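You operate a simulated robot arm through the tools that you are given. There is no shell and no other tool.

You run a simulated robot arm. Do the job below in one go: nothing can be reset, and whatever is moved stays where it is left.

Task
Open the clamped meter's cover and tighten both outer screws with the nut driver.
Fine: till it clicks; leave the cover open; put the driver back in its stand; the holder stays off.

It is judged by the outcome, as a careful person would: the job done as asked, and still so three seconds after it is handed in. It fails if anything else is knocked over, pushed out of place, dropped, spilled or broken. Lids that push on must go on centred and level and be pressed home; caps that screw on are set level and turned clockwise until they are tight.

Robot
A 6-joint arm with a two-finger parallel gripper, fixed in place. Base frame: the origin is at the foot of the arm, x ahead of it, y to its left, z up; the work surface is at about z = 0. Units: mm, degrees, N and s.
With the tool pointing down near the work surface it reaches from about 140 to 580 mm from the base axis. Its first joint turns from -66.0 to 66.0 degrees. Payload 2.1 kg.
The tool frame sits at the grasp point between the pads (the TCP): z along the fingers, y along the line on which they close. The tips reach 30 mm beyond it. Largest opening 94 mm; finger width 28, thickness 10; the body of the gripper, 50 by 96 mm, starts 55 mm behind the TCP.
Orientation is that of the tool frame in the base frame, as [roll, pitch, yaw] about the fixed x, y, z axes, in that order (R = Rz(yaw) Ry(pitch) Rx(roll)). With the fingers straight down and closing along the base's y, the tool's x points along the base's -x, its y along +y and its z along -z.

Tools
- The arm moves only by the tool play_rows. Its arguments are lists of equal length, an entry for each row: "turn": the turn, a rotation vector about the base's x, y, z in rad, a list of three; "translation": the shift along the base's x, y, z in mm, a list of three; "grip": the finger opening in mm, from 0 to 94. In form: {"turn": [[ax, ay, az], ...], "translation": [[tx, ty, tz], ...], "grip": [grip, ...]}. A call has 1 to 20 rows; each row is the pose to reach, as a shift and turn from the pose commanded when the call began. Each row takes 0.2 s and may step no farther than 50 mm and 8.6 degrees from the row before; otherwise, or with a gripper value out of range, the whole call is refused. A pose out of reach is approached as far as the arm can. The call stops where the force on the tool passes 90 N (or 10 N more than at its start, if that is more) or the arm is blocked; 0.2 s more then pass. The fingers move at their own pace (about 72 mm/s each) and stop on an object; they squeeze with about 31 N. The grip force told is the motor's: it shows also when the fingers shut on nothing. Time passes only in rows, and 0.2 s behind the last, so rows that repeat a pose let the fingers close. The reply holds the time, the measured pose of the TCP, the force on the tool along the base axes, the opening and the grip force, in the units named above and with some noise, with the torque about the TCP (base axes, N m) and any sound that the robot's microphone picked up, and new pictures: "views" is both (left out), scene, wrist or none.
- Cameras (640 x 400 px; columns grow to the right, rows downward): "scene" is fixed at [54.9, -369.1, 487.7]; the picture's right is [0.80, -0.60, 0.00], its down [-0.31, -0.42, -0.85] and it looks along [0.51, 0.68, -0.52] (base axes); focal length 214 px, centre (320, 200). "wrist" rides on the gripper at [76, 14, -103] in the tool frame; the picture's right is [-0.18, 0.98, 0.00], its down [-0.75, -0.14, -0.64] and it looks along [-0.63, -0.12, 0.77] (tool axes); focal length 243 px, centre (320, 200). There is no depth. A picture from a camera that has moved, and an enlarged one, comes with that camera's place and axes in the base frame and with its lens.
- inspect(camera, box): a new picture of the part [left, top, right, bottom] of that camera's present view, enlarged. It takes no simulated time.
- hand_in(): hands the job in; it is judged then, once.

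Nothing tells you positions but the pictures and the camera data. Unless the task says otherwise, let go and move clear before handing in.

The tools are called after ">>>" as name(argument=value, ...) on one line, values as JSON. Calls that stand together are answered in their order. play_rows: Moves the arm, as the interface text tells. Its arguments: {"type":"object","properties":{"turn":{"type":"array","items":{"type":"array","items":{"type":"number"}}},"translation":{"type":"array","items":{"type":"array","items":{"type":"number"}}},"grip":{"type":"array","items":{"type":"number"}},"views":{"type":"string","enum":["both","scene","wrist","none"]}},"required":["turn","translation","grip"]} The other tools are called the same way: inspect (camera, box) takes an enlarged picture of a part of a camera's view; hand_in () hands the job in.

At the start:

```text
t: 0.0
ee_pos: [235.2, -122.6, 396.6]
tcp_rot: [-179.9, 0.2, 179.9]
force: [0.4, -0.1, -0.2]
ft_torque: [-0.03, 0.01, 0.02]
grip_width: 93.9
finger_force: 0.1
```

scene: 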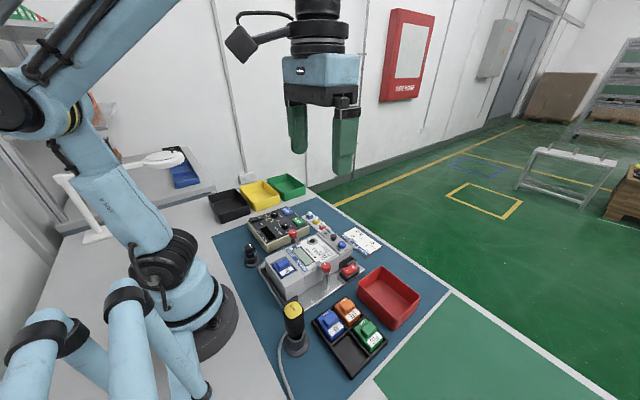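
wrist: 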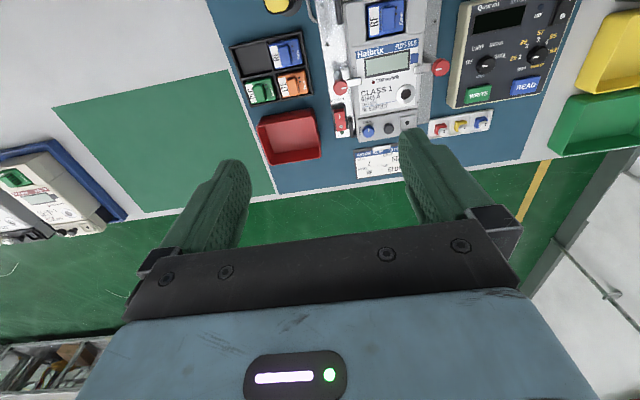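

I see a clamped meter in the middle of the blue mat, with the yellow-topped nut driver in a stand to its near side. First I'll take enlarged pictures to find details.

>>> inspect(camera="scene", box=[220, 180, 420, 380])

>>> inspect(camera="wrist", box=[220, 0, 580, 190])

>>> inspect(camera="scene", box=[250, 220, 370, 310])

```text
2.00 times, centred on (320, 280) of scene
camera zoom: at [54.9, -369.1, 487.7], right [0.8, -0.6, 0.0], down [-0.31, -0.42, -0.85], along [0.51, 0.68, -0.52], focal length 429 px, centre (320, 40)
```

zoom: 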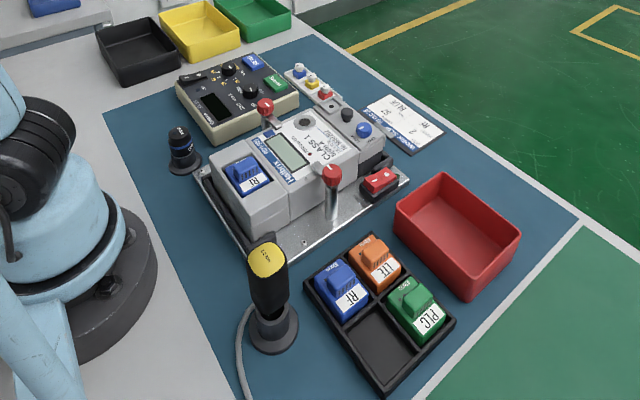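

```text
1.78 times, centred on (400, 95) of wrist
camera zoom: at [158.9, -106.4, 499.6], right [0.18, 0.98, 0.0], down [0.75, -0.14, 0.64], along [0.63, -0.12, -0.76], focal length 431 px, centre (178, 387)
```

zoom: 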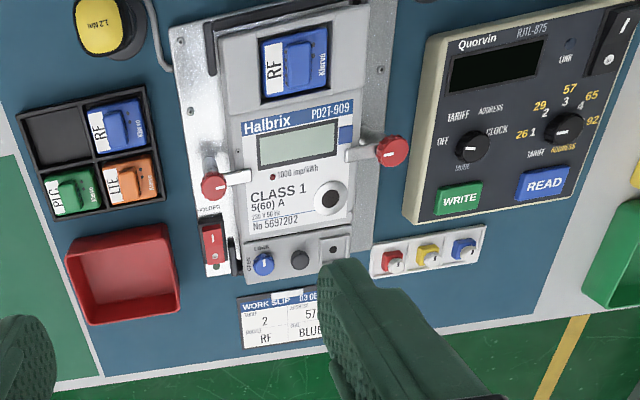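

```text
4.44 times, centred on (310, 265) of scene
camera zoom: at [54.9, -369.1, 487.7], right [0.8, -0.6, 0.0], down [-0.31, -0.42, -0.85], along [0.51, 0.68, -0.52], focal length 953 px, centre (364, -89)
```

zoom: 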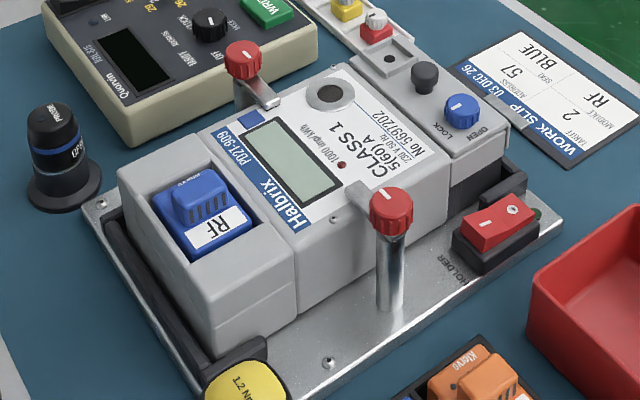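

The meter lies along x, with a terminal cover at the far end that has a blue LOCK/OPEN knob and a black knob. I'll move the wrist camera over that end for a closer look, staying high.

>>> play_rows(turn=[[0, 0, 0], [0, 0, 0], [0, 0, 0], [0, 0, 0], [0, 0, 0]], translation=[[14, 12, -27], [28, 25, -55], [42, 37, -82], [56, 50, -110], [65, 62, -137]], grip=[94, 94, 94, 94, 94], views="both")

```text
t: 1.2
ee_pos: [300.0, -56.4, 262.7]
tcp_rot: [-180.0, 0.3, -180.0]
force: [0.2, 1.1, -1.3]
ft_torque: [-0.03, 0.01, 0.02]
grip_width: 94.1
finger_force: 0.2
camera wrist: at [224.5, -41.6, 364.2], right [0.18, 0.98, 0.0], down [0.75, -0.14, 0.64], along [0.63, -0.12, -0.76], focal length 243 px, centre (320, 200)
```

scene: 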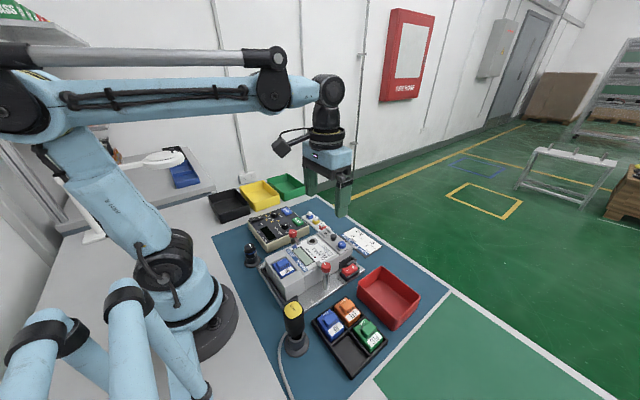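
wrist: 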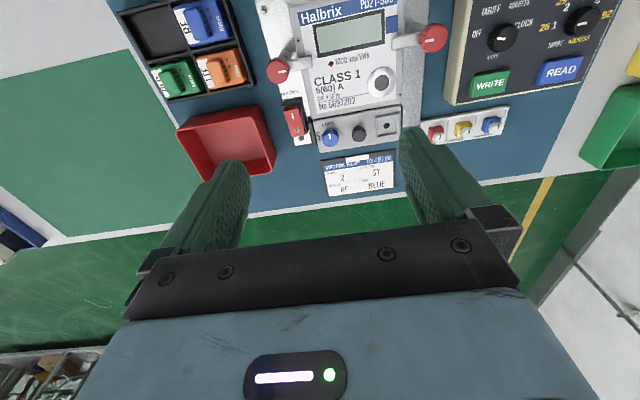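

>>> inspect(camera="wrist", box=[260, 60, 420, 200])

>>> inspect(camera="scene", box=[320, 220, 390, 290])

>>> inspect(camera="scene", box=[260, 290, 330, 370])

```text
2.86 times, centred on (340, 130) of wrist
camera zoom: at [224.5, -41.6, 364.2], right [0.18, 0.98, 0.0], down [0.75, -0.14, 0.64], along [0.63, -0.12, -0.76], focal length 693 px, centre (263, 400)
```

zoom: 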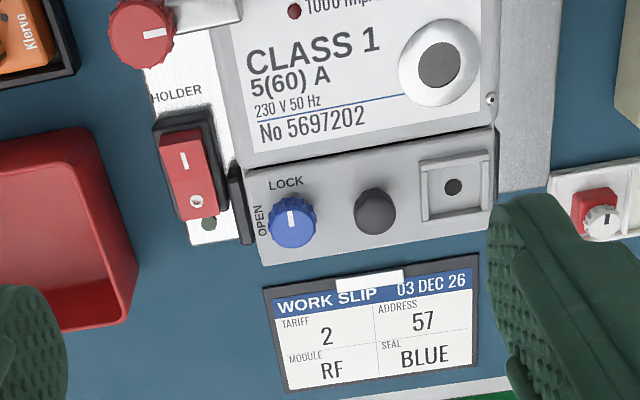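

```text
5.71 times, centred on (355, 255) of scene
camera zoom: at [54.9, -369.1, 487.7], right [0.8, -0.6, 0.0], down [-0.31, -0.42, -0.85], along [0.51, 0.68, -0.52], focal length 1226 px, centre (120, -114)
```

zoom: 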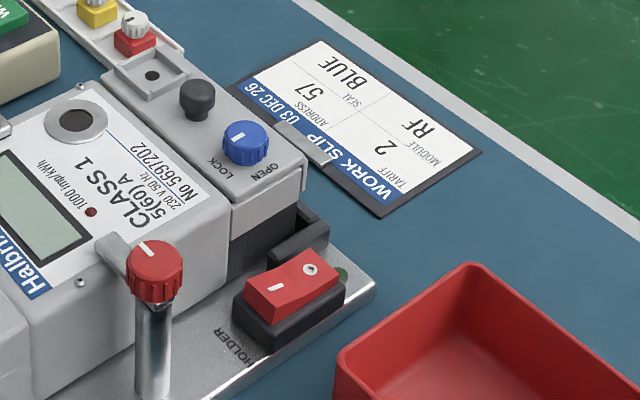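

```text
5.00 times, centred on (295, 330) of scene
camera zoom: at [54.9, -369.1, 487.7], right [0.8, -0.6, 0.0], down [-0.31, -0.42, -0.85], along [0.51, 0.68, -0.52], focal length 1072 px, centre (445, -450)
```

zoom: 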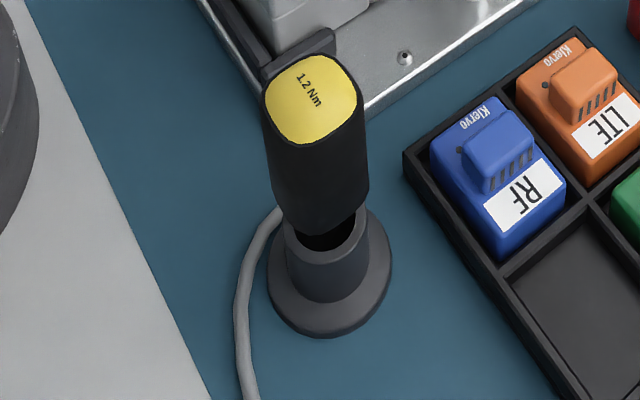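

The knob's white mark points to LOCK (toward the meter body) and must go a quarter turn counter-clockwise to OPEN. Next I'll swing the wrist camera round to the far (+y) side to see how the cover is hinged.

>>> play_rows(turn=[[0, 0, -0.14], [0, 0, -0.28], [0, 0, -0.42], [0, 0, -0.56], [0, 0, -0.7], [0, 0, -0.84], [0, 0, -0.98], [0, 0, -1.12], [0, 0, -1.26], [0, 0, -1.4], [0, 0, -1.57], [0, 0, -1.57]], translation=[[5, 7, -5], [10, 15, -10], [15, 22, -15], [20, 30, -20], [25, 37, -25], [30, 45, -30], [35, 52, -35], [40, 60, -40], [45, 68, -50], [50, 76, -60], [55, 86, -70], [60, 95, -80]], grip=[94, 94, 94, 94, 94, 94, 94, 94, 94, 94, 94, 94], views="both")

```text
refused: row 11 steps farther than a row can; nothing moved
```

Row 11 turned too far, so nothing moved. I'll resend the same swing with smaller turn steps.

>>> play_rows(turn=[[0, 0, -0.14], [0, 0, -0.28], [0, 0, -0.42], [0, 0, -0.56], [0, 0, -0.7], [0, 0, -0.84], [0, 0, -0.98], [0, 0, -1.12], [0, 0, -1.26], [0, 0, -1.4], [0, 0, -1.5], [0, 0, -1.57], [0, 0, -1.57]], translation=[[5, 7, -5], [10, 15, -10], [15, 22, -15], [20, 30, -20], [25, 37, -25], [30, 45, -30], [35, 52, -35], [40, 60, -40], [45, 68, -50], [50, 76, -60], [55, 86, -70], [60, 95, -80], [60, 95, -80]], grip=[94, 94, 94, 94, 94, 94, 94, 94, 94, 94, 94, 94, 94], views="both")

```text
t: 4.0
ee_pos: [359.4, 34.8, 179.2]
tcp_rot: [-179.8, 0.2, 90.1]
force: [-0.1, 0.2, 0.3]
ft_torque: [0.0, -0.03, -0.04]
grip_width: 94.1
finger_force: 0.1
camera wrist: at [373.4, 112.5, 282.4], right [0.98, -0.18, 0.0], down [-0.14, -0.75, 0.64], along [-0.12, -0.63, -0.76], focal length 243 px, centre (320, 200)
```

scene: 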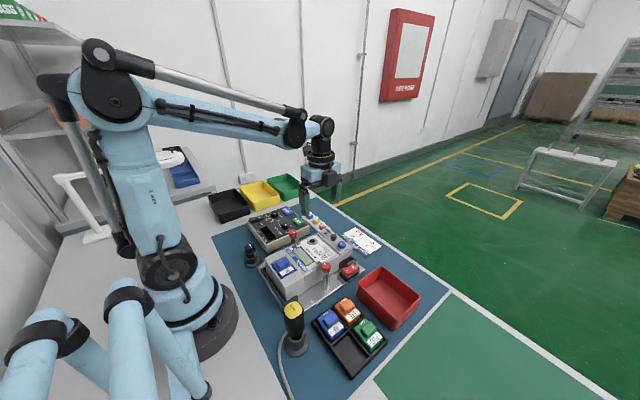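
wrist: 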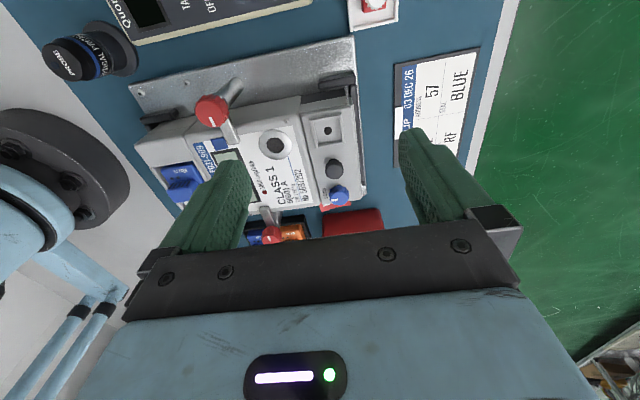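

>>> inspect(camera="wrist", box=[240, 50, 400, 220])

>>> inspect(camera="wrist", box=[290, 80, 380, 140])

```text
2.35 times, centred on (320, 135) of wrist
camera zoom: at [373.4, 112.5, 282.4], right [0.98, -0.18, 0.0], down [-0.14, -0.75, 0.64], along [-0.12, -0.63, -0.76], focal length 571 px, centre (320, 353)
```

zoom: 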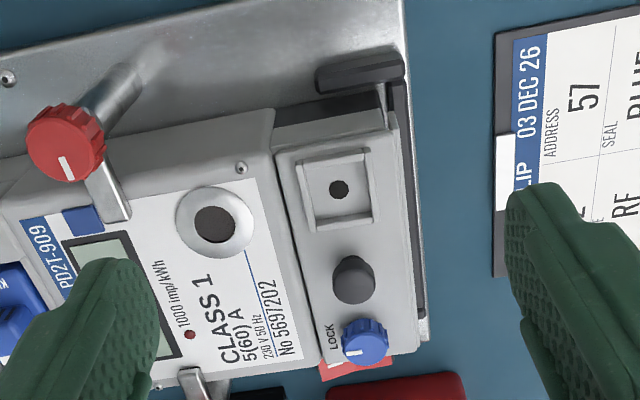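

```text
6.67 times, centred on (335, 110) of wrist
camera zoom: at [373.4, 112.5, 282.4], right [0.98, -0.18, 0.0], down [-0.14, -0.75, 0.64], along [-0.12, -0.63, -0.76], focal length 1618 px, centre (220, 800)
```

zoom: 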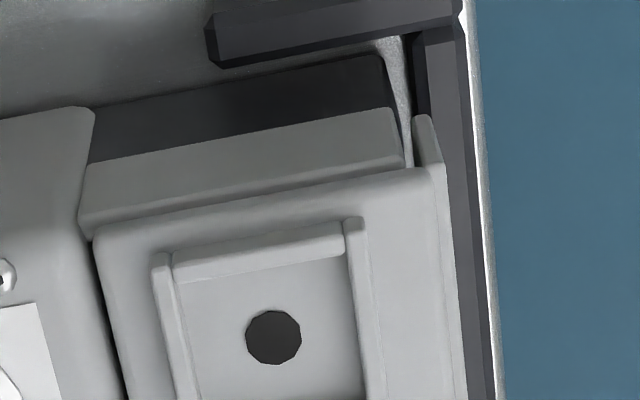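

The cover's free edge seems to be on the far (+x) side with a down-turned lip, and the hinge seam lies next to the meter body at about x=340. The blue knob is near (363,-53,77) and the black pull knob near (364,-19,79). I'll move the gripper over the blue knob at a diagonal yaw and look again from closer.

>>> play_rows(turn=[[0, 0, 0.13], [0, 0, 0.26], [0, 0, 0.39], [0, 0, 0.52], [0, 0, 0.65], [0, 0, 0.785], [0, 0, 0.785]], translation=[[0, -15, -5], [1, -30, -10], [2, -45, -15], [3, -60, -20], [3, -75, -25], [4, -88, -30], [4, -88, -30]], grip=[94, 94, 94, 94, 94, 94, 94], views="wrist")

```text
t: 5.6
ee_pos: [365.0, -56.0, 149.8]
tcp_rot: [-180.0, 0.3, 135.1]
force: [0.2, 0.1, 0.1]
ft_torque: [-0.01, -0.01, 0.02]
grip_width: 93.9
finger_force: 0.1
camera wrist: at [321.3, 10.0, 253.1], right [0.82, 0.57, 0.0], down [0.43, -0.63, 0.64], along [0.36, -0.53, -0.76], focal length 243 px, centre (320, 200)
```

wrist: 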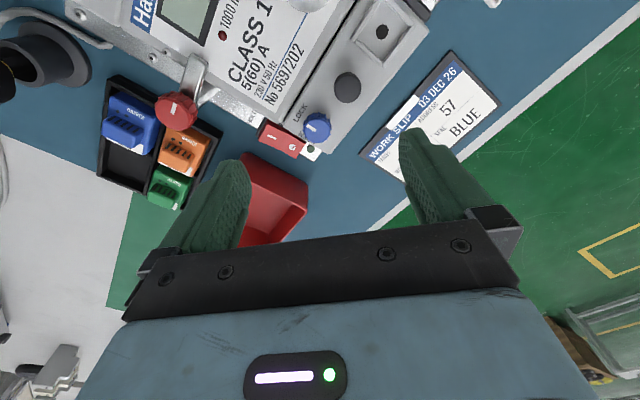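

>>> inspect(camera="wrist", box=[280, 20, 420, 160])

>>> inspect(camera="scene", box=[290, 180, 390, 280])

```text
2.86 times, centred on (350, 90) of wrist
camera zoom: at [321.3, 10.0, 253.1], right [0.82, 0.57, 0.0], down [0.43, -0.63, 0.64], along [0.36, -0.53, -0.76], focal length 693 px, centre (234, 514)
```

zoom: 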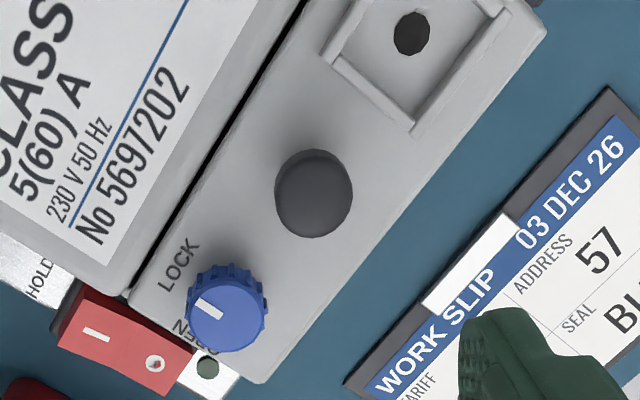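

```text
4.00 times, centred on (340, 230) of scene
camera zoom: at [54.9, -369.1, 487.7], right [0.8, -0.6, 0.0], down [-0.31, -0.42, -0.85], along [0.51, 0.68, -0.52], focal length 858 px, centre (240, 80)
```

zoom: 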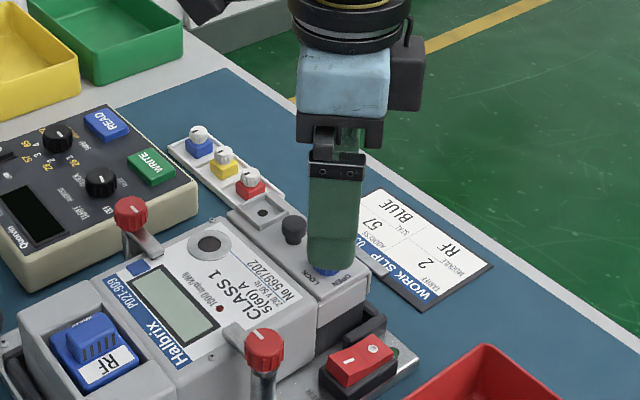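

The blue knob is almost directly beneath the gripper. I'll go down to just above the knob, partly close the fingers, and check alignment.

>>> play_rows(turn=[[0, 0, 0], [0, 0, 0], [0, 0, 0]], translation=[[0, 0, -15], [0, 0, -32], [0, 0, -32]], grip=[60, 40, 34], views="wrist")

>>> inspect(camera="wrist", box=[220, 60, 420, 220])

>>> inspect(camera="scene", box=[310, 200, 380, 270])

```text
t: 6.4
ee_pos: [366.3, -55.3, 118.7]
tcp_rot: [-180.0, 0.2, 135.0]
force: [-0.4, -0.4, -0.4]
ft_torque: [0.0, -0.01, 0.01]
grip_width: 34.0
finger_force: 0.1
camera wrist: at [322.4, 10.9, 220.6], right [0.82, 0.57, 0.0], down [0.43, -0.63, 0.64], along [0.36, -0.53, -0.76], focal length 243 px, centre (320, 200)
```

wrist: 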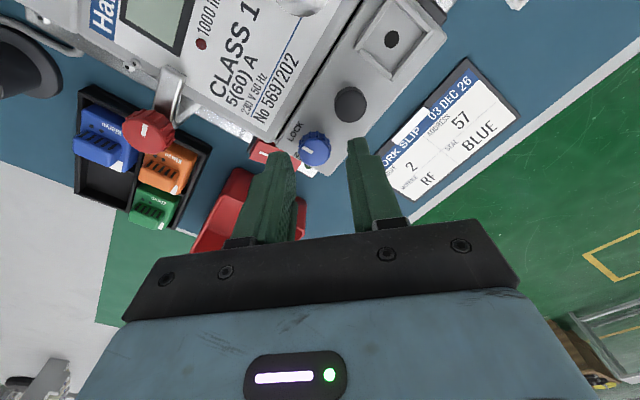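

```text
2.50 times, centred on (320, 140) of wrist
camera zoom: at [322.4, 10.9, 220.6], right [0.82, 0.57, 0.0], down [0.43, -0.63, 0.64], along [0.36, -0.53, -0.76], focal length 606 px, centre (320, 350)
```

zoom: 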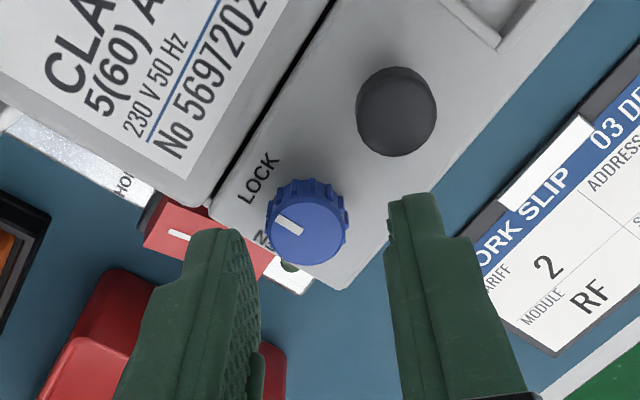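

```text
5.71 times, centred on (345, 235) of scene
camera zoom: at [54.9, -369.1, 487.7], right [0.8, -0.6, 0.0], down [-0.31, -0.42, -0.85], along [0.51, 0.68, -0.52], focal length 1226 px, centre (177, 0)
```

zoom: 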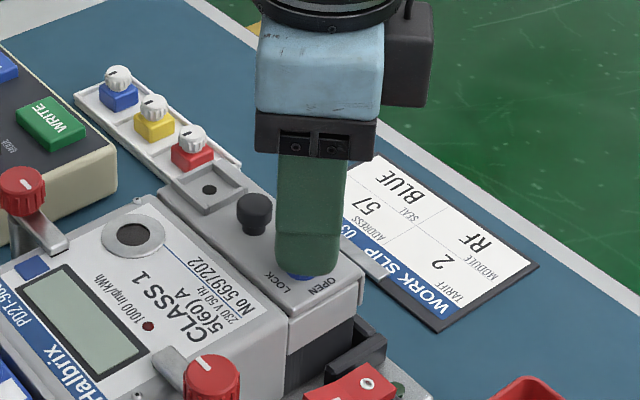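

The knob sits about 3–4 mm off toward the left finger. I'll shift to correct that, then lower the open fingertips around the knob in stages.

>>> play_rows(turn=[[0, 0, 0], [0, 0, 0], [0, 0, 0]], translation=[[-0.9, -3.3, 0], [-0.9, -3.3, -8], [-0.9, -3.3, -12]], grip=[32, 32, 32], views="wrist")

>>> inspect(camera="wrist", box=[240, 80, 400, 220])

>>> inspect(camera="scene", box=[320, 220, 370, 270])

```text
t: 7.2
ee_pos: [364.4, -57.6, 105.7]
tcp_rot: [-179.9, 0.1, 135.1]
force: [0.1, 0.5, -0.1]
ft_torque: [0.01, -0.02, -0.01]
grip_width: 32.2
finger_force: 0.0
camera wrist: at [319.9, 8.9, 207.8], right [0.82, 0.57, 0.0], down [0.43, -0.63, 0.64], along [0.36, -0.53, -0.76], focal length 243 px, centre (320, 200)
```

wrist: 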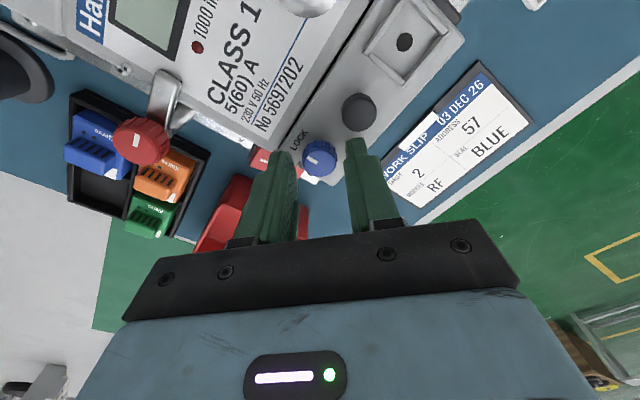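

```text
2.86 times, centred on (320, 150) of wrist
camera zoom: at [319.9, 8.9, 207.8], right [0.82, 0.57, 0.0], down [0.43, -0.63, 0.64], along [0.36, -0.53, -0.76], focal length 693 px, centre (320, 343)
```

zoom: 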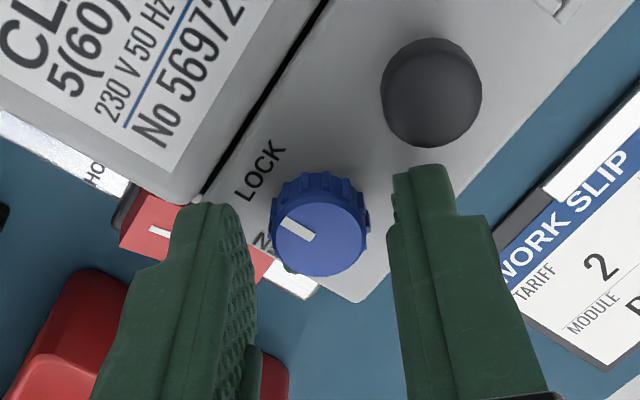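

```text
8.00 times, centred on (345, 245) of scene
camera zoom: at [54.9, -369.1, 487.7], right [0.8, -0.6, 0.0], down [-0.31, -0.42, -0.85], along [0.51, 0.68, -0.52], focal length 1716 px, centre (120, -160)
```

zoom: 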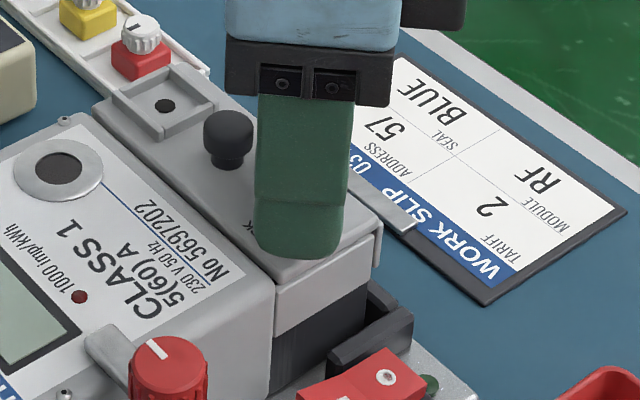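

Well centred along the closing line. I'll move 2 mm further out along the fingers' width, lower so the tips are about 5 mm above the cover, and close on the knob.

>>> play_rows(turn=[[0, 0, 0], [0, 0, 0], [0, 0, 0], [0, 0, 0], [0, 0, 0], [0, 0, 0]], translation=[[1.1, -1.6, 0], [1.1, -1.6, -4], [1.1, -1.6, -7], [1.1, -1.6, -7], [1.1, -1.6, -7], [1.1, -1.6, -7]], grip=[32, 32, 32, 20, 18, 18], views="wrist")

>>> inspect(camera="wrist", box=[240, 80, 400, 220])

>>> inspect(camera="scene", box=[320, 220, 370, 270])

```text
t: 8.6
ee_pos: [365.6, -56.9, 100.0]
tcp_rot: [180.0, 0.2, 135.0]
force: [-7.2, 2.5, 72.6]
ft_torque: [0.21, 0.61, -0.01]
grip_width: 32.0
finger_force: 12.1
camera wrist: at [321.6, 7.5, 202.3], right [0.82, 0.57, 0.0], down [0.43, -0.63, 0.64], along [0.36, -0.53, -0.77], focal length 243 px, centre (320, 200)
```

wrist: 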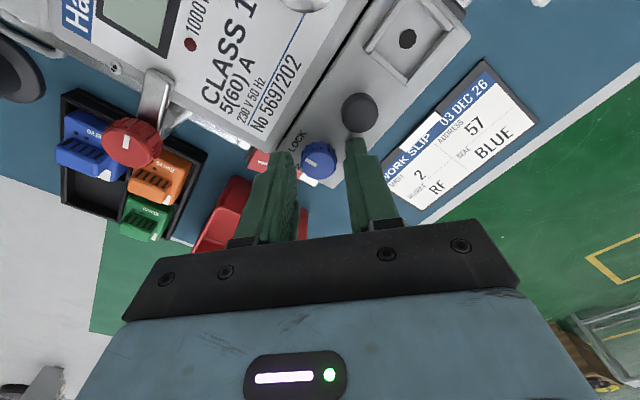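

```text
2.86 times, centred on (320, 150) of wrist
camera zoom: at [321.6, 7.5, 202.3], right [0.82, 0.57, 0.0], down [0.43, -0.63, 0.64], along [0.36, -0.53, -0.77], focal length 693 px, centre (320, 343)
```

zoom: 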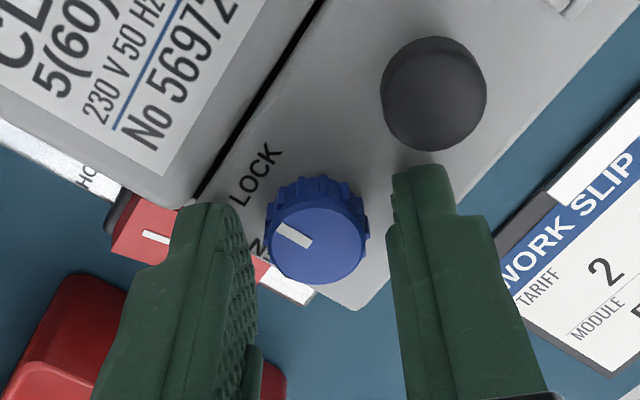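

```text
8.00 times, centred on (345, 245) of scene
camera zoom: at [54.6, -369.0, 487.8], right [0.8, -0.6, 0.0], down [-0.31, -0.42, -0.85], along [0.51, 0.68, -0.52], focal length 1716 px, centre (120, -160)
```

zoom: 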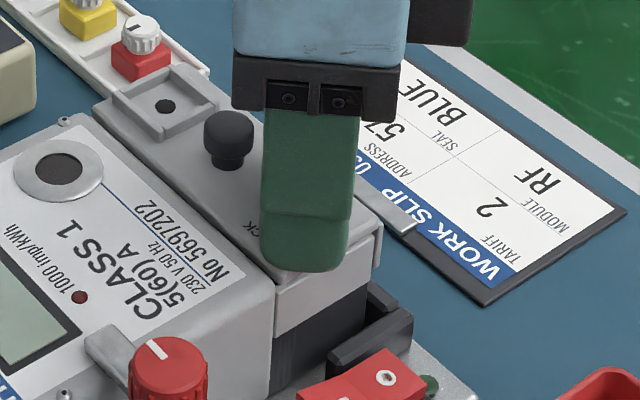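

The fingertips touched the cover top (72 N down at TCP z=100), so the cover top is about z=70. I'll back off 4 mm straight up and then close.

>>> play_rows(turn=[[0, 0, 0], [0, 0, 0]], translation=[[0, 0, 2], [0, 0, 4]], grip=[32, 32], views="wrist")

>>> inspect(camera="wrist", box=[240, 80, 400, 220])

>>> inspect(camera="scene", box=[290, 220, 390, 300])

```text
t: 9.2
ee_pos: [365.3, -58.3, 102.3]
tcp_rot: [180.0, 0.3, 135.0]
force: [0.0, 0.0, 0.3]
ft_torque: [0.02, 0.0, -0.04]
grip_width: 31.9
finger_force: 0.1
camera wrist: at [320.9, 7.3, 205.0], right [0.83, 0.56, 0.0], down [0.43, -0.63, 0.65], along [0.36, -0.53, -0.76], focal length 243 px, centre (320, 200)
```

wrist: 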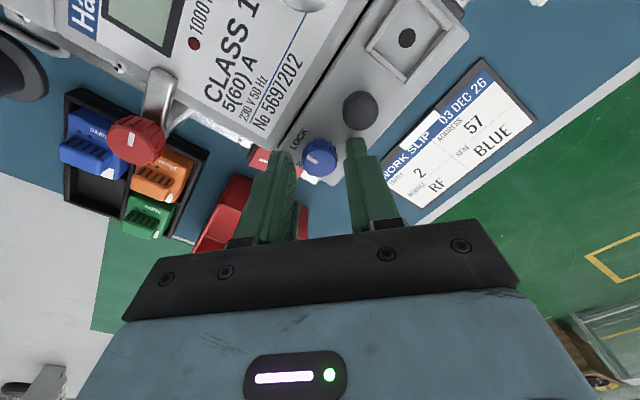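

```text
2.86 times, centred on (320, 150) of wrist
camera zoom: at [320.9, 7.3, 205.0], right [0.83, 0.56, 0.0], down [0.43, -0.63, 0.65], along [0.36, -0.53, -0.76], focal length 693 px, centre (320, 343)
```

zoom: 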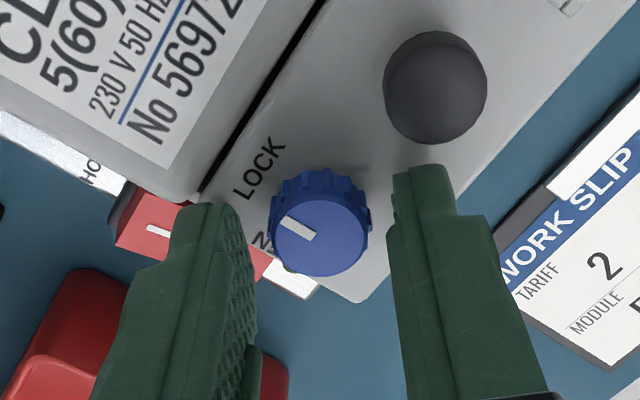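

```text
5.00 times, centred on (340, 260) of scene
camera zoom: at [54.9, -369.1, 487.7], right [0.8, -0.6, 0.0], down [-0.31, -0.42, -0.85], along [0.51, 0.68, -0.52], focal length 1072 px, centre (220, -100)
```

zoom: 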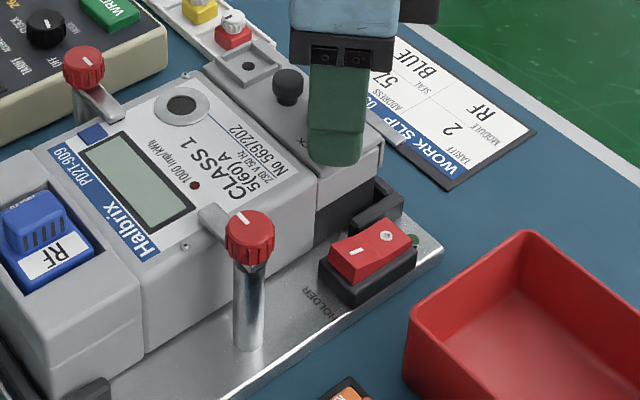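

>>> play_rows(turn=[[0, 0, 0], [0, 0, 0], [0, 0, 0]], translation=[[0, 0, 0], [0, 0, 0], [0, 0, 0]], grip=[20, 15, 15], views="wrist")

>>> inspect(camera="wrist", box=[240, 80, 400, 220])

```text
t: 10.0
ee_pos: [365.0, -58.2, 102.9]
tcp_rot: [179.9, 0.2, 135.0]
force: [0.7, -0.1, -0.2]
ft_torque: [-0.21, -0.51, -0.02]
grip_width: 18.8
finger_force: 31.0
camera wrist: at [320.8, 7.5, 205.4], right [0.82, 0.57, 0.0], down [0.43, -0.63, 0.64], along [0.36, -0.53, -0.76], focal length 243 px, centre (320, 200)
```

wrist: 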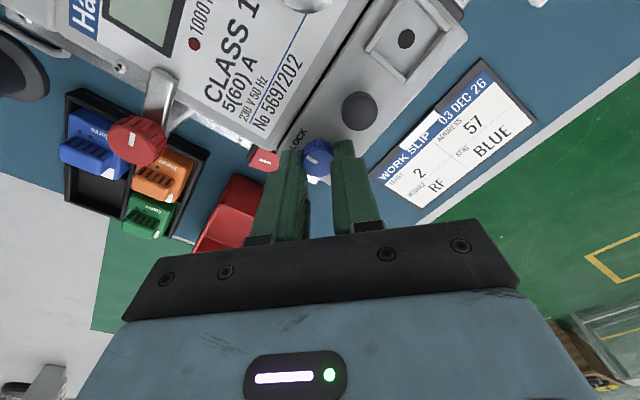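

```text
2.86 times, centred on (320, 150) of wrist
camera zoom: at [320.8, 7.5, 205.4], right [0.82, 0.57, 0.0], down [0.43, -0.63, 0.64], along [0.36, -0.53, -0.76], focal length 693 px, centre (320, 343)
```

zoom: 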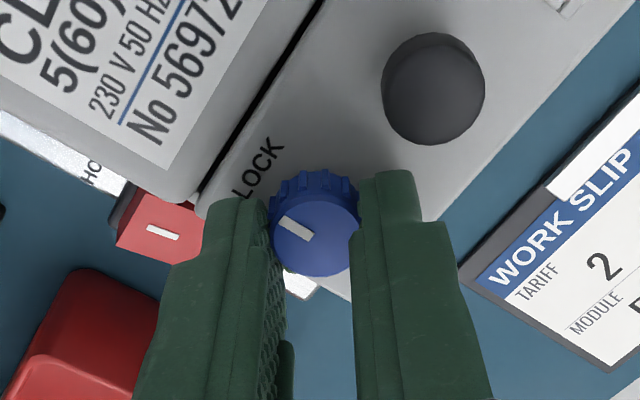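

The knob is gripped (18.8 mm, 31 N, almost no side load). Now I'll turn it counter-clockwise in steps, watching the forces.

>>> play_rows(turn=[[0, 0, 0.1], [0, 0, 0.2], [0, 0, 0.3], [0, 0, 0.4], [0, 0, 0.5], [0, 0, 0.6]], translation=[[0, 0, 0], [0, 0, 0], [0, 0, 0], [0, 0, 0], [0, 0, 0], [0, 0, 0]], grip=[15, 15, 15, 15, 15, 15], views="wrist")

>>> inspect(camera="wrist", box=[240, 80, 400, 220])

```text
t: 11.4
ee_pos: [364.3, -58.7, 102.6]
tcp_rot: [-179.9, 0.2, 169.4]
force: [0.1, -0.3, -0.2]
ft_torque: [-0.14, -0.28, -0.03]
grip_width: 18.7
finger_force: 30.8
camera wrist: at [291.4, -28.5, 205.7], right [0.36, 0.93, 0.0], down [0.71, -0.27, 0.64], along [0.6, -0.23, -0.76], focal length 243 px, centre (320, 200)
```

wrist: 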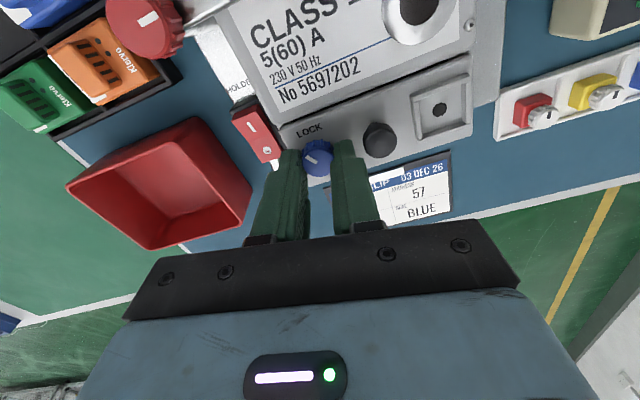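

```text
2.86 times, centred on (320, 150) of wrist
camera zoom: at [291.4, -28.5, 205.7], right [0.36, 0.93, 0.0], down [0.71, -0.27, 0.64], along [0.6, -0.23, -0.76], focal length 693 px, centre (320, 343)
```

zoom: 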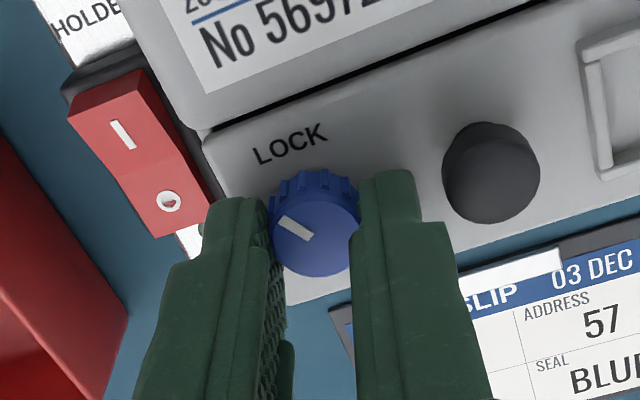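

>>> play_rows(turn=[[0, 0, 0.1], [0, 0, 0.2], [0, 0, 0.3], [0, 0, 0.4], [0, 0, 0.5], [0, 0, 0.6], [0, 0, 0.7], [0, 0, 0.8], [0, 0, 0.9], [0, 0, 0.95], [0, 0, 0.95]], translation=[[0, 0, 0], [0, 0, 0], [0, 0, 0], [0, 0, 0], [0, 0, 0], [0, 0, 0], [0, 0, 0], [0, 0, 0], [0, 0, 0], [0, 0, 0], [0, 0, 0]], grip=[15, 15, 15, 15, 15, 15, 15, 15, 15, 15, 15], views="wrist")

>>> inspect(camera="wrist", box=[240, 80, 400, 220])

```text
t: 13.8
ee_pos: [363.7, -59.3, 103.9]
tcp_rot: [179.9, 0.2, -136.1]
force: [0.3, -0.3, -0.3]
ft_torque: [0.03, -0.07, 0.06]
grip_width: 19.1
finger_force: 31.1
camera wrist: at [299.0, -100.0, 206.2], right [-0.55, 0.84, 0.0], down [0.64, 0.42, 0.64], along [0.54, 0.35, -0.76], focal length 243 px, centre (320, 200)
```

wrist: 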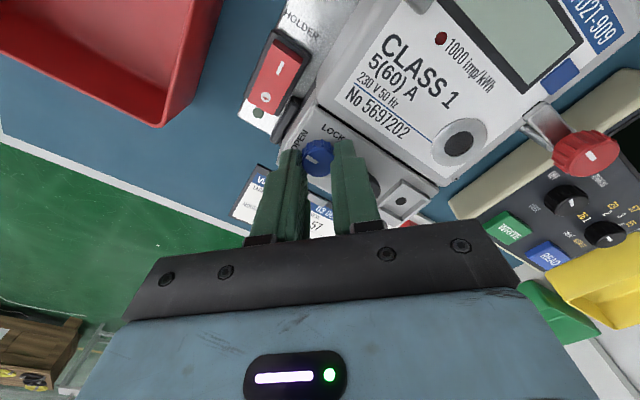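

```text
2.86 times, centred on (320, 150) of wrist
camera zoom: at [299.0, -100.0, 206.2], right [-0.55, 0.84, 0.0], down [0.64, 0.42, 0.64], along [0.54, 0.35, -0.76], focal length 693 px, centre (320, 343)
```

zoom: 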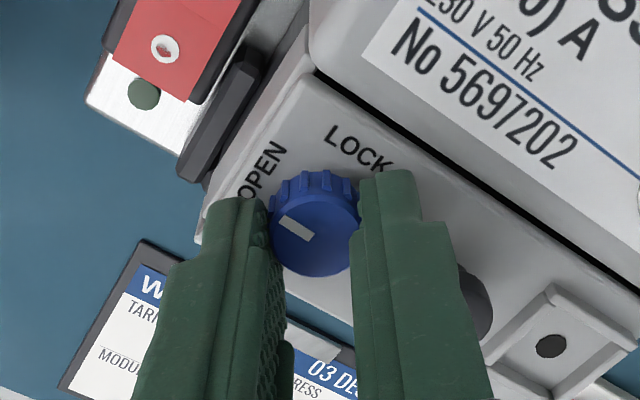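

The mark now points at OPEN (about 89° turned). I'll add a few more degrees to feel whether there's a stop.

>>> play_rows(turn=[[0, 0, 0.03], [0, 0, 0.06], [0, 0, 0.08], [0, 0, 0.08]], translation=[[0, 0, 0], [0, 0, 0], [0, 0, 0], [0, 0, 0]], grip=[15, 15, 15, 15], views="wrist")

>>> inspect(camera="wrist", box=[240, 80, 400, 220])

```text
t: 14.8
ee_pos: [364.4, -57.3, 104.6]
tcp_rot: [-179.9, 0.2, -131.4]
force: [0.6, -0.5, 0.1]
ft_torque: [0.05, -0.06, -0.09]
grip_width: 19.0
finger_force: 31.0
camera wrist: at [303.0, -103.8, 205.9], right [-0.61, 0.79, 0.0], down [0.6, 0.47, 0.64], along [0.51, 0.4, -0.76], focal length 243 px, centre (320, 200)
```

wrist: 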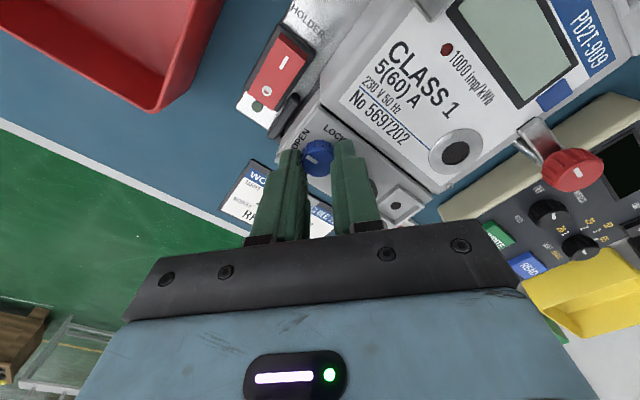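

```text
2.86 times, centred on (320, 150) of wrist
camera zoom: at [303.0, -103.8, 205.9], right [-0.61, 0.79, 0.0], down [0.6, 0.47, 0.64], along [0.51, 0.4, -0.76], focal length 693 px, centre (320, 343)
```

zoom: 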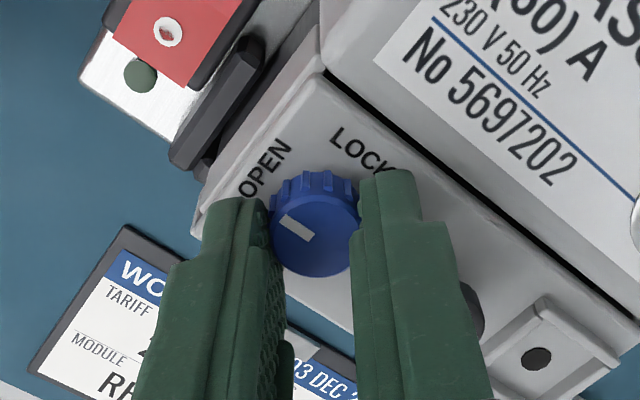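

The knob turned about 93° in total and sits at OPEN. I'll release it, rise, turn back so the fingers close along the hinge line (y), and move over the black knob.

>>> play_rows(turn=[[0, 0, 0], [0, 0, 0], [0, 0, 0], [0, 0, 0], [0, 0, -0.14], [0, 0, -0.28], [0, 0, -0.42], [0, 0, -0.56], [0, 0, -0.7], [0, 0, -0.848], [0, 0, -0.848]], translation=[[0, 0, 0], [0, 0, 0], [0, 0, 15], [0, 0, 35], [0, 5, 37], [0, 12, 37], [0, 20, 37], [0, 28, 37], [-1, 36, 37], [-1, 40, 37], [-1, 40, 37]], grip=[26, 30, 30, 34, 40, 40, 40, 40, 40, 40, 40], views="both")

>>> inspect(camera="wrist", box=[220, 60, 420, 220])

```text
t: 17.2
ee_pos: [364.0, -18.0, 139.8]
tcp_rot: [-179.9, 0.2, 179.6]
force: [-0.1, -0.2, 0.3]
ft_torque: [0.01, -0.03, -0.01]
grip_width: 39.9
finger_force: 0.0
camera wrist: at [287.4, -2.2, 242.2], right [0.19, 0.98, 0.0], down [0.75, -0.14, 0.64], along [0.63, -0.12, -0.76], focal length 243 px, centre (320, 200)
```

scene: 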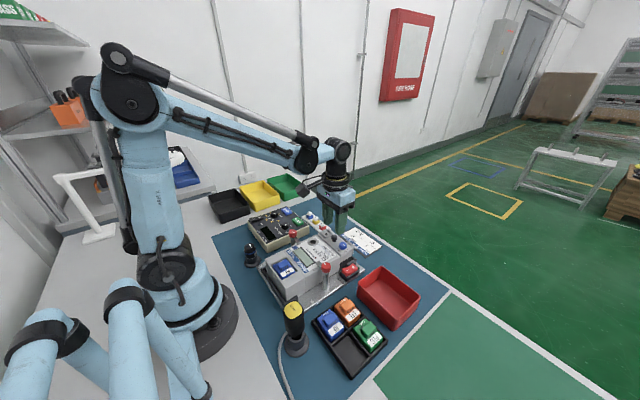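
wrist: 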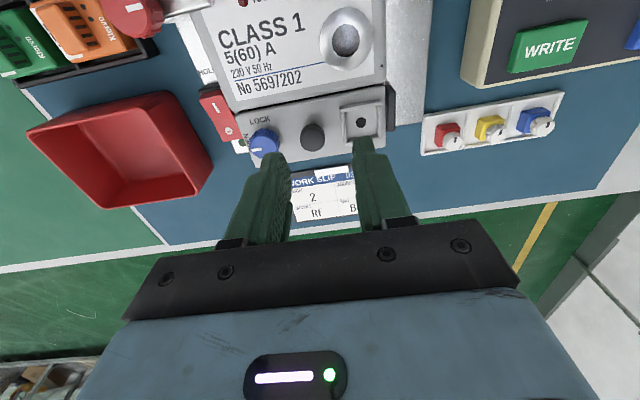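

```text
2.50 times, centred on (320, 140) of wrist
camera zoom: at [287.4, -2.2, 242.2], right [0.19, 0.98, 0.0], down [0.75, -0.14, 0.64], along [0.63, -0.12, -0.76], focal length 606 px, centre (320, 350)
```

zoom: 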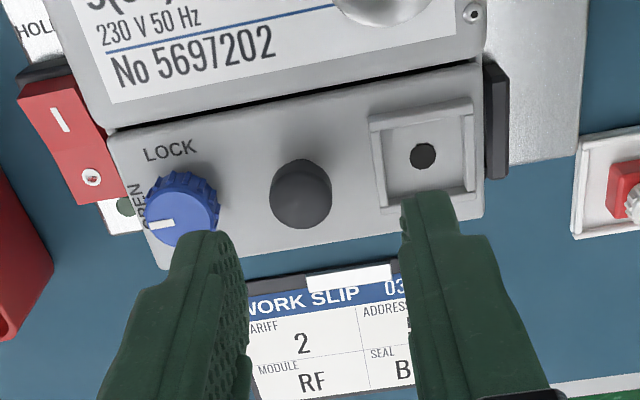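

OPEN is confirmed on the knob. The cover spans x 340–387, y −75–32, and the black knob is in its middle. I'll shift onto the black knob and lower around it.

>>> play_rows(turn=[[0, 0, 0], [0, 0, 0], [0, 0, 0], [0, 0, 0]], translation=[[-0.4, -5.5, 0], [-0.4, -5.5, -15], [-0.4, -5.5, -28], [-0.4, -5.5, -28]], grip=[32, 32, 32, 32], views="wrist")

>>> inspect(camera="wrist", box=[220, 60, 420, 220])

>>> inspect(camera="scene", box=[320, 210, 370, 260])

```text
t: 18.2
ee_pos: [364.8, -23.8, 111.4]
tcp_rot: [-179.9, 0.2, 179.7]
force: [-0.1, 0.3, -0.2]
ft_torque: [0.02, 0.01, 0.04]
grip_width: 32.1
finger_force: 0.1
camera wrist: at [288.0, -7.4, 214.6], right [0.19, 0.98, 0.0], down [0.75, -0.14, 0.64], along [0.63, -0.12, -0.76], focal length 243 px, centre (320, 200)
```

wrist: 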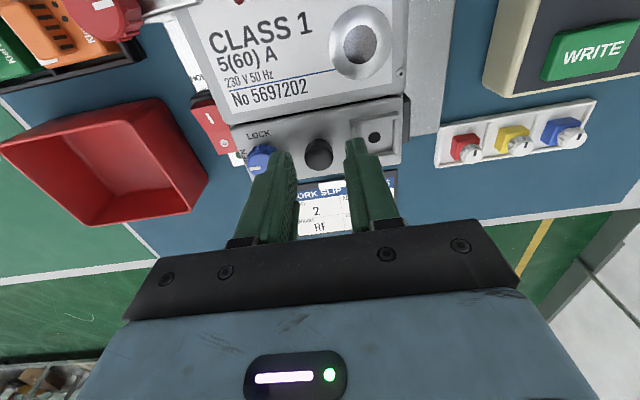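

```text
2.50 times, centred on (320, 140) of wrist
camera zoom: at [288.0, -7.4, 214.6], right [0.19, 0.98, 0.0], down [0.75, -0.14, 0.64], along [0.63, -0.12, -0.76], focal length 606 px, centre (320, 350)
```

zoom: 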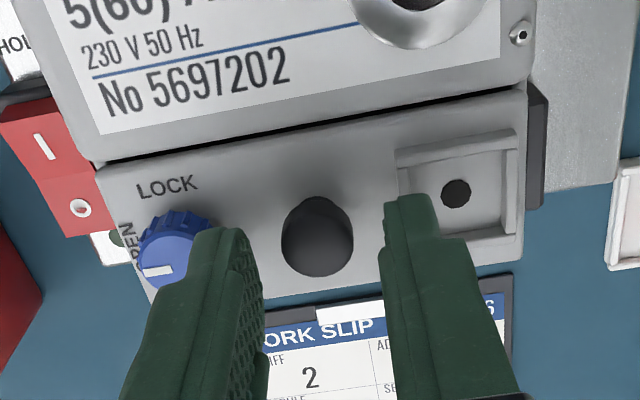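

```text
8.00 times, centred on (345, 235) of scene
camera zoom: at [54.9, -369.1, 487.7], right [0.8, -0.6, 0.0], down [-0.31, -0.42, -0.85], along [0.51, 0.68, -0.52], focal length 1716 px, centre (120, -80)
```

zoom: 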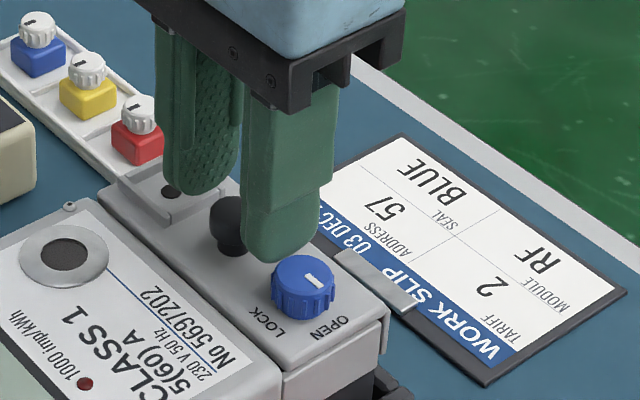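

Centred on the black knob. I'll narrow the opening so the fingers miss the blue knob and the seal-recess frame, then lower gently.

>>> play_rows(turn=[[0, 0, 0], [0, 0, 0], [0, 0, 0], [0, 0, 0]], translation=[[-0.2, -0.6, 0], [-0.2, -0.6, 0], [-0.2, -0.6, -4], [-0.2, -0.6, -7]], grip=[25, 25, 25, 25], views="wrist")

>>> inspect(camera="wrist", box=[240, 80, 400, 220])

>>> inspect(camera="scene", box=[320, 210, 370, 260])

```text
t: 19.2
ee_pos: [364.0, -24.8, 105.4]
tcp_rot: [-179.8, 0.2, 179.7]
force: [0.6, -0.4, -0.8]
ft_torque: [0.0, 0.01, -0.02]
grip_width: 25.1
finger_force: 0.0
camera wrist: at [286.9, -8.3, 207.8], right [0.19, 0.98, 0.0], down [0.75, -0.14, 0.64], along [0.63, -0.12, -0.76], focal length 243 px, centre (320, 200)
```

wrist: 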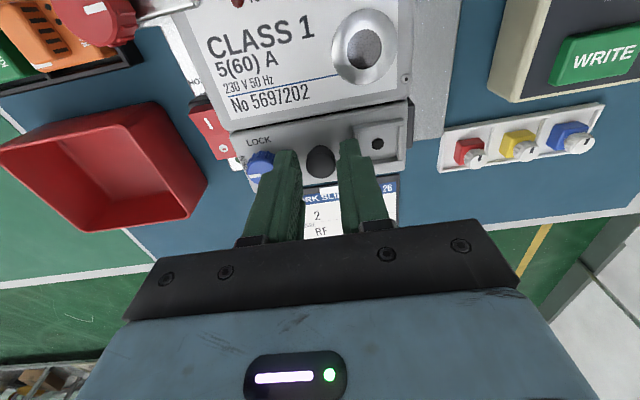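

```text
2.86 times, centred on (320, 150) of wrist
camera zoom: at [286.9, -8.3, 207.8], right [0.19, 0.98, 0.0], down [0.75, -0.14, 0.64], along [0.63, -0.12, -0.76], focal length 693 px, centre (320, 343)
```

zoom: 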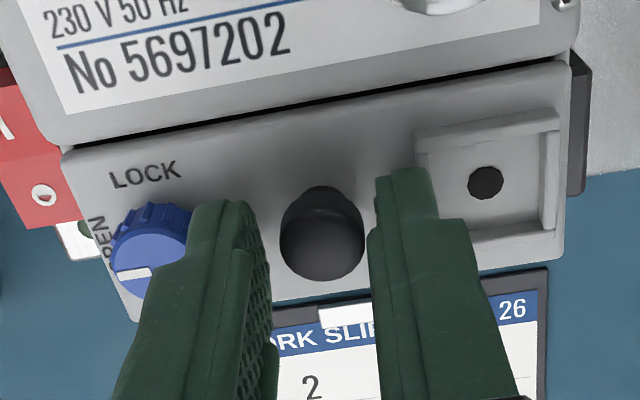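

```text
8.00 times, centred on (345, 235) of scene
camera zoom: at [54.9, -369.1, 487.7], right [0.8, -0.6, 0.0], down [-0.31, -0.42, -0.85], along [0.51, 0.68, -0.52], focal length 1716 px, centre (120, -80)
```

zoom: 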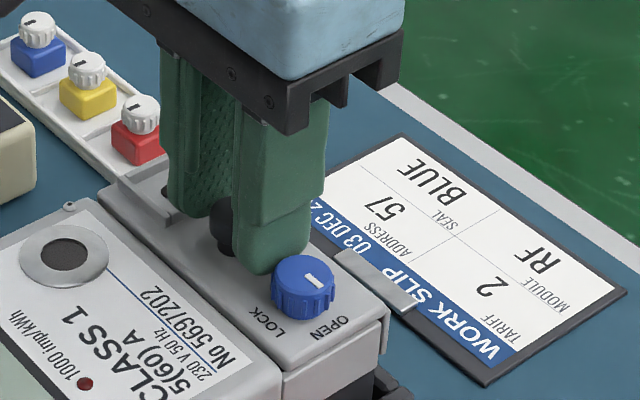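

>>> play_rows(turn=[[0, 0, 0], [0, 0, 0], [0, 0, 0], [0, 0, 0], [0, 0, 0]], translation=[[0, 0.3, -2], [0, 0.3, -3], [0, 0.3, -3], [0, 0.3, -3], [0, 0.3, -3]], grip=[25, 25, 14, 12, 12], views="wrist")

>>> inspect(camera="wrist", box=[240, 80, 400, 220])

>>> inspect(camera="scene", box=[320, 210, 370, 260])

```text
t: 20.4
ee_pos: [364.2, -22.1, 104.2]
tcp_rot: [179.8, 0.2, 179.9]
force: [-1.8, 12.3, 82.1]
ft_torque: [2.02, 0.26, 0.02]
grip_width: 20.9
finger_force: 7.7
camera wrist: at [288.0, -6.9, 206.8], right [0.19, 0.98, 0.0], down [0.75, -0.14, 0.64], along [0.63, -0.12, -0.76], focal length 243 px, centre (320, 200)
```

wrist: 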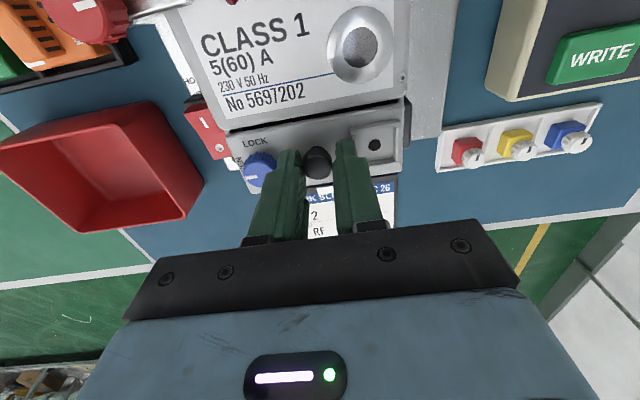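

```text
2.86 times, centred on (320, 150) of wrist
camera zoom: at [288.0, -6.9, 206.8], right [0.19, 0.98, 0.0], down [0.75, -0.14, 0.64], along [0.63, -0.12, -0.76], focal length 693 px, centre (320, 343)
```

zoom: 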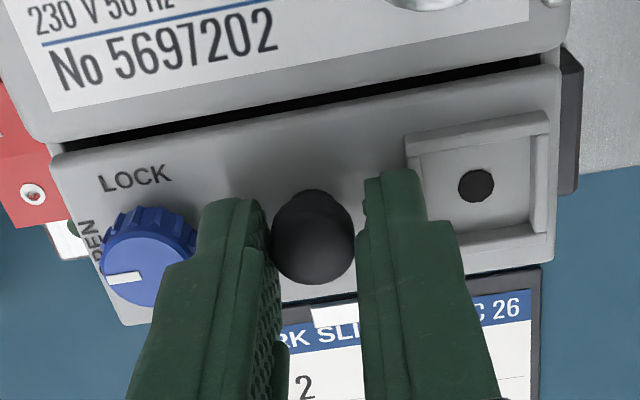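

```text
8.00 times, centred on (345, 235) of scene
camera zoom: at [54.6, -369.1, 487.8], right [0.8, -0.6, 0.0], down [-0.31, -0.42, -0.85], along [0.51, 0.68, -0.52], focal length 1716 px, centre (120, -80)
```

zoom: 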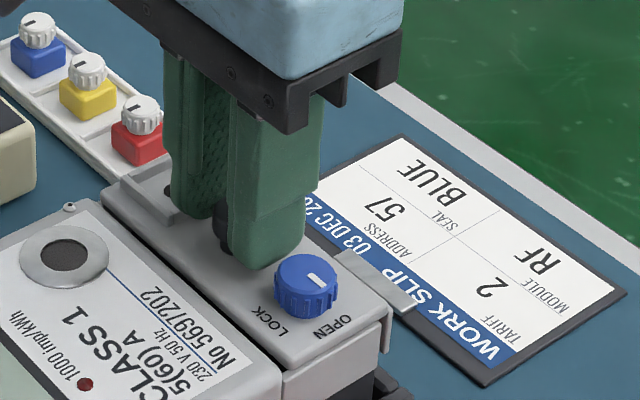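

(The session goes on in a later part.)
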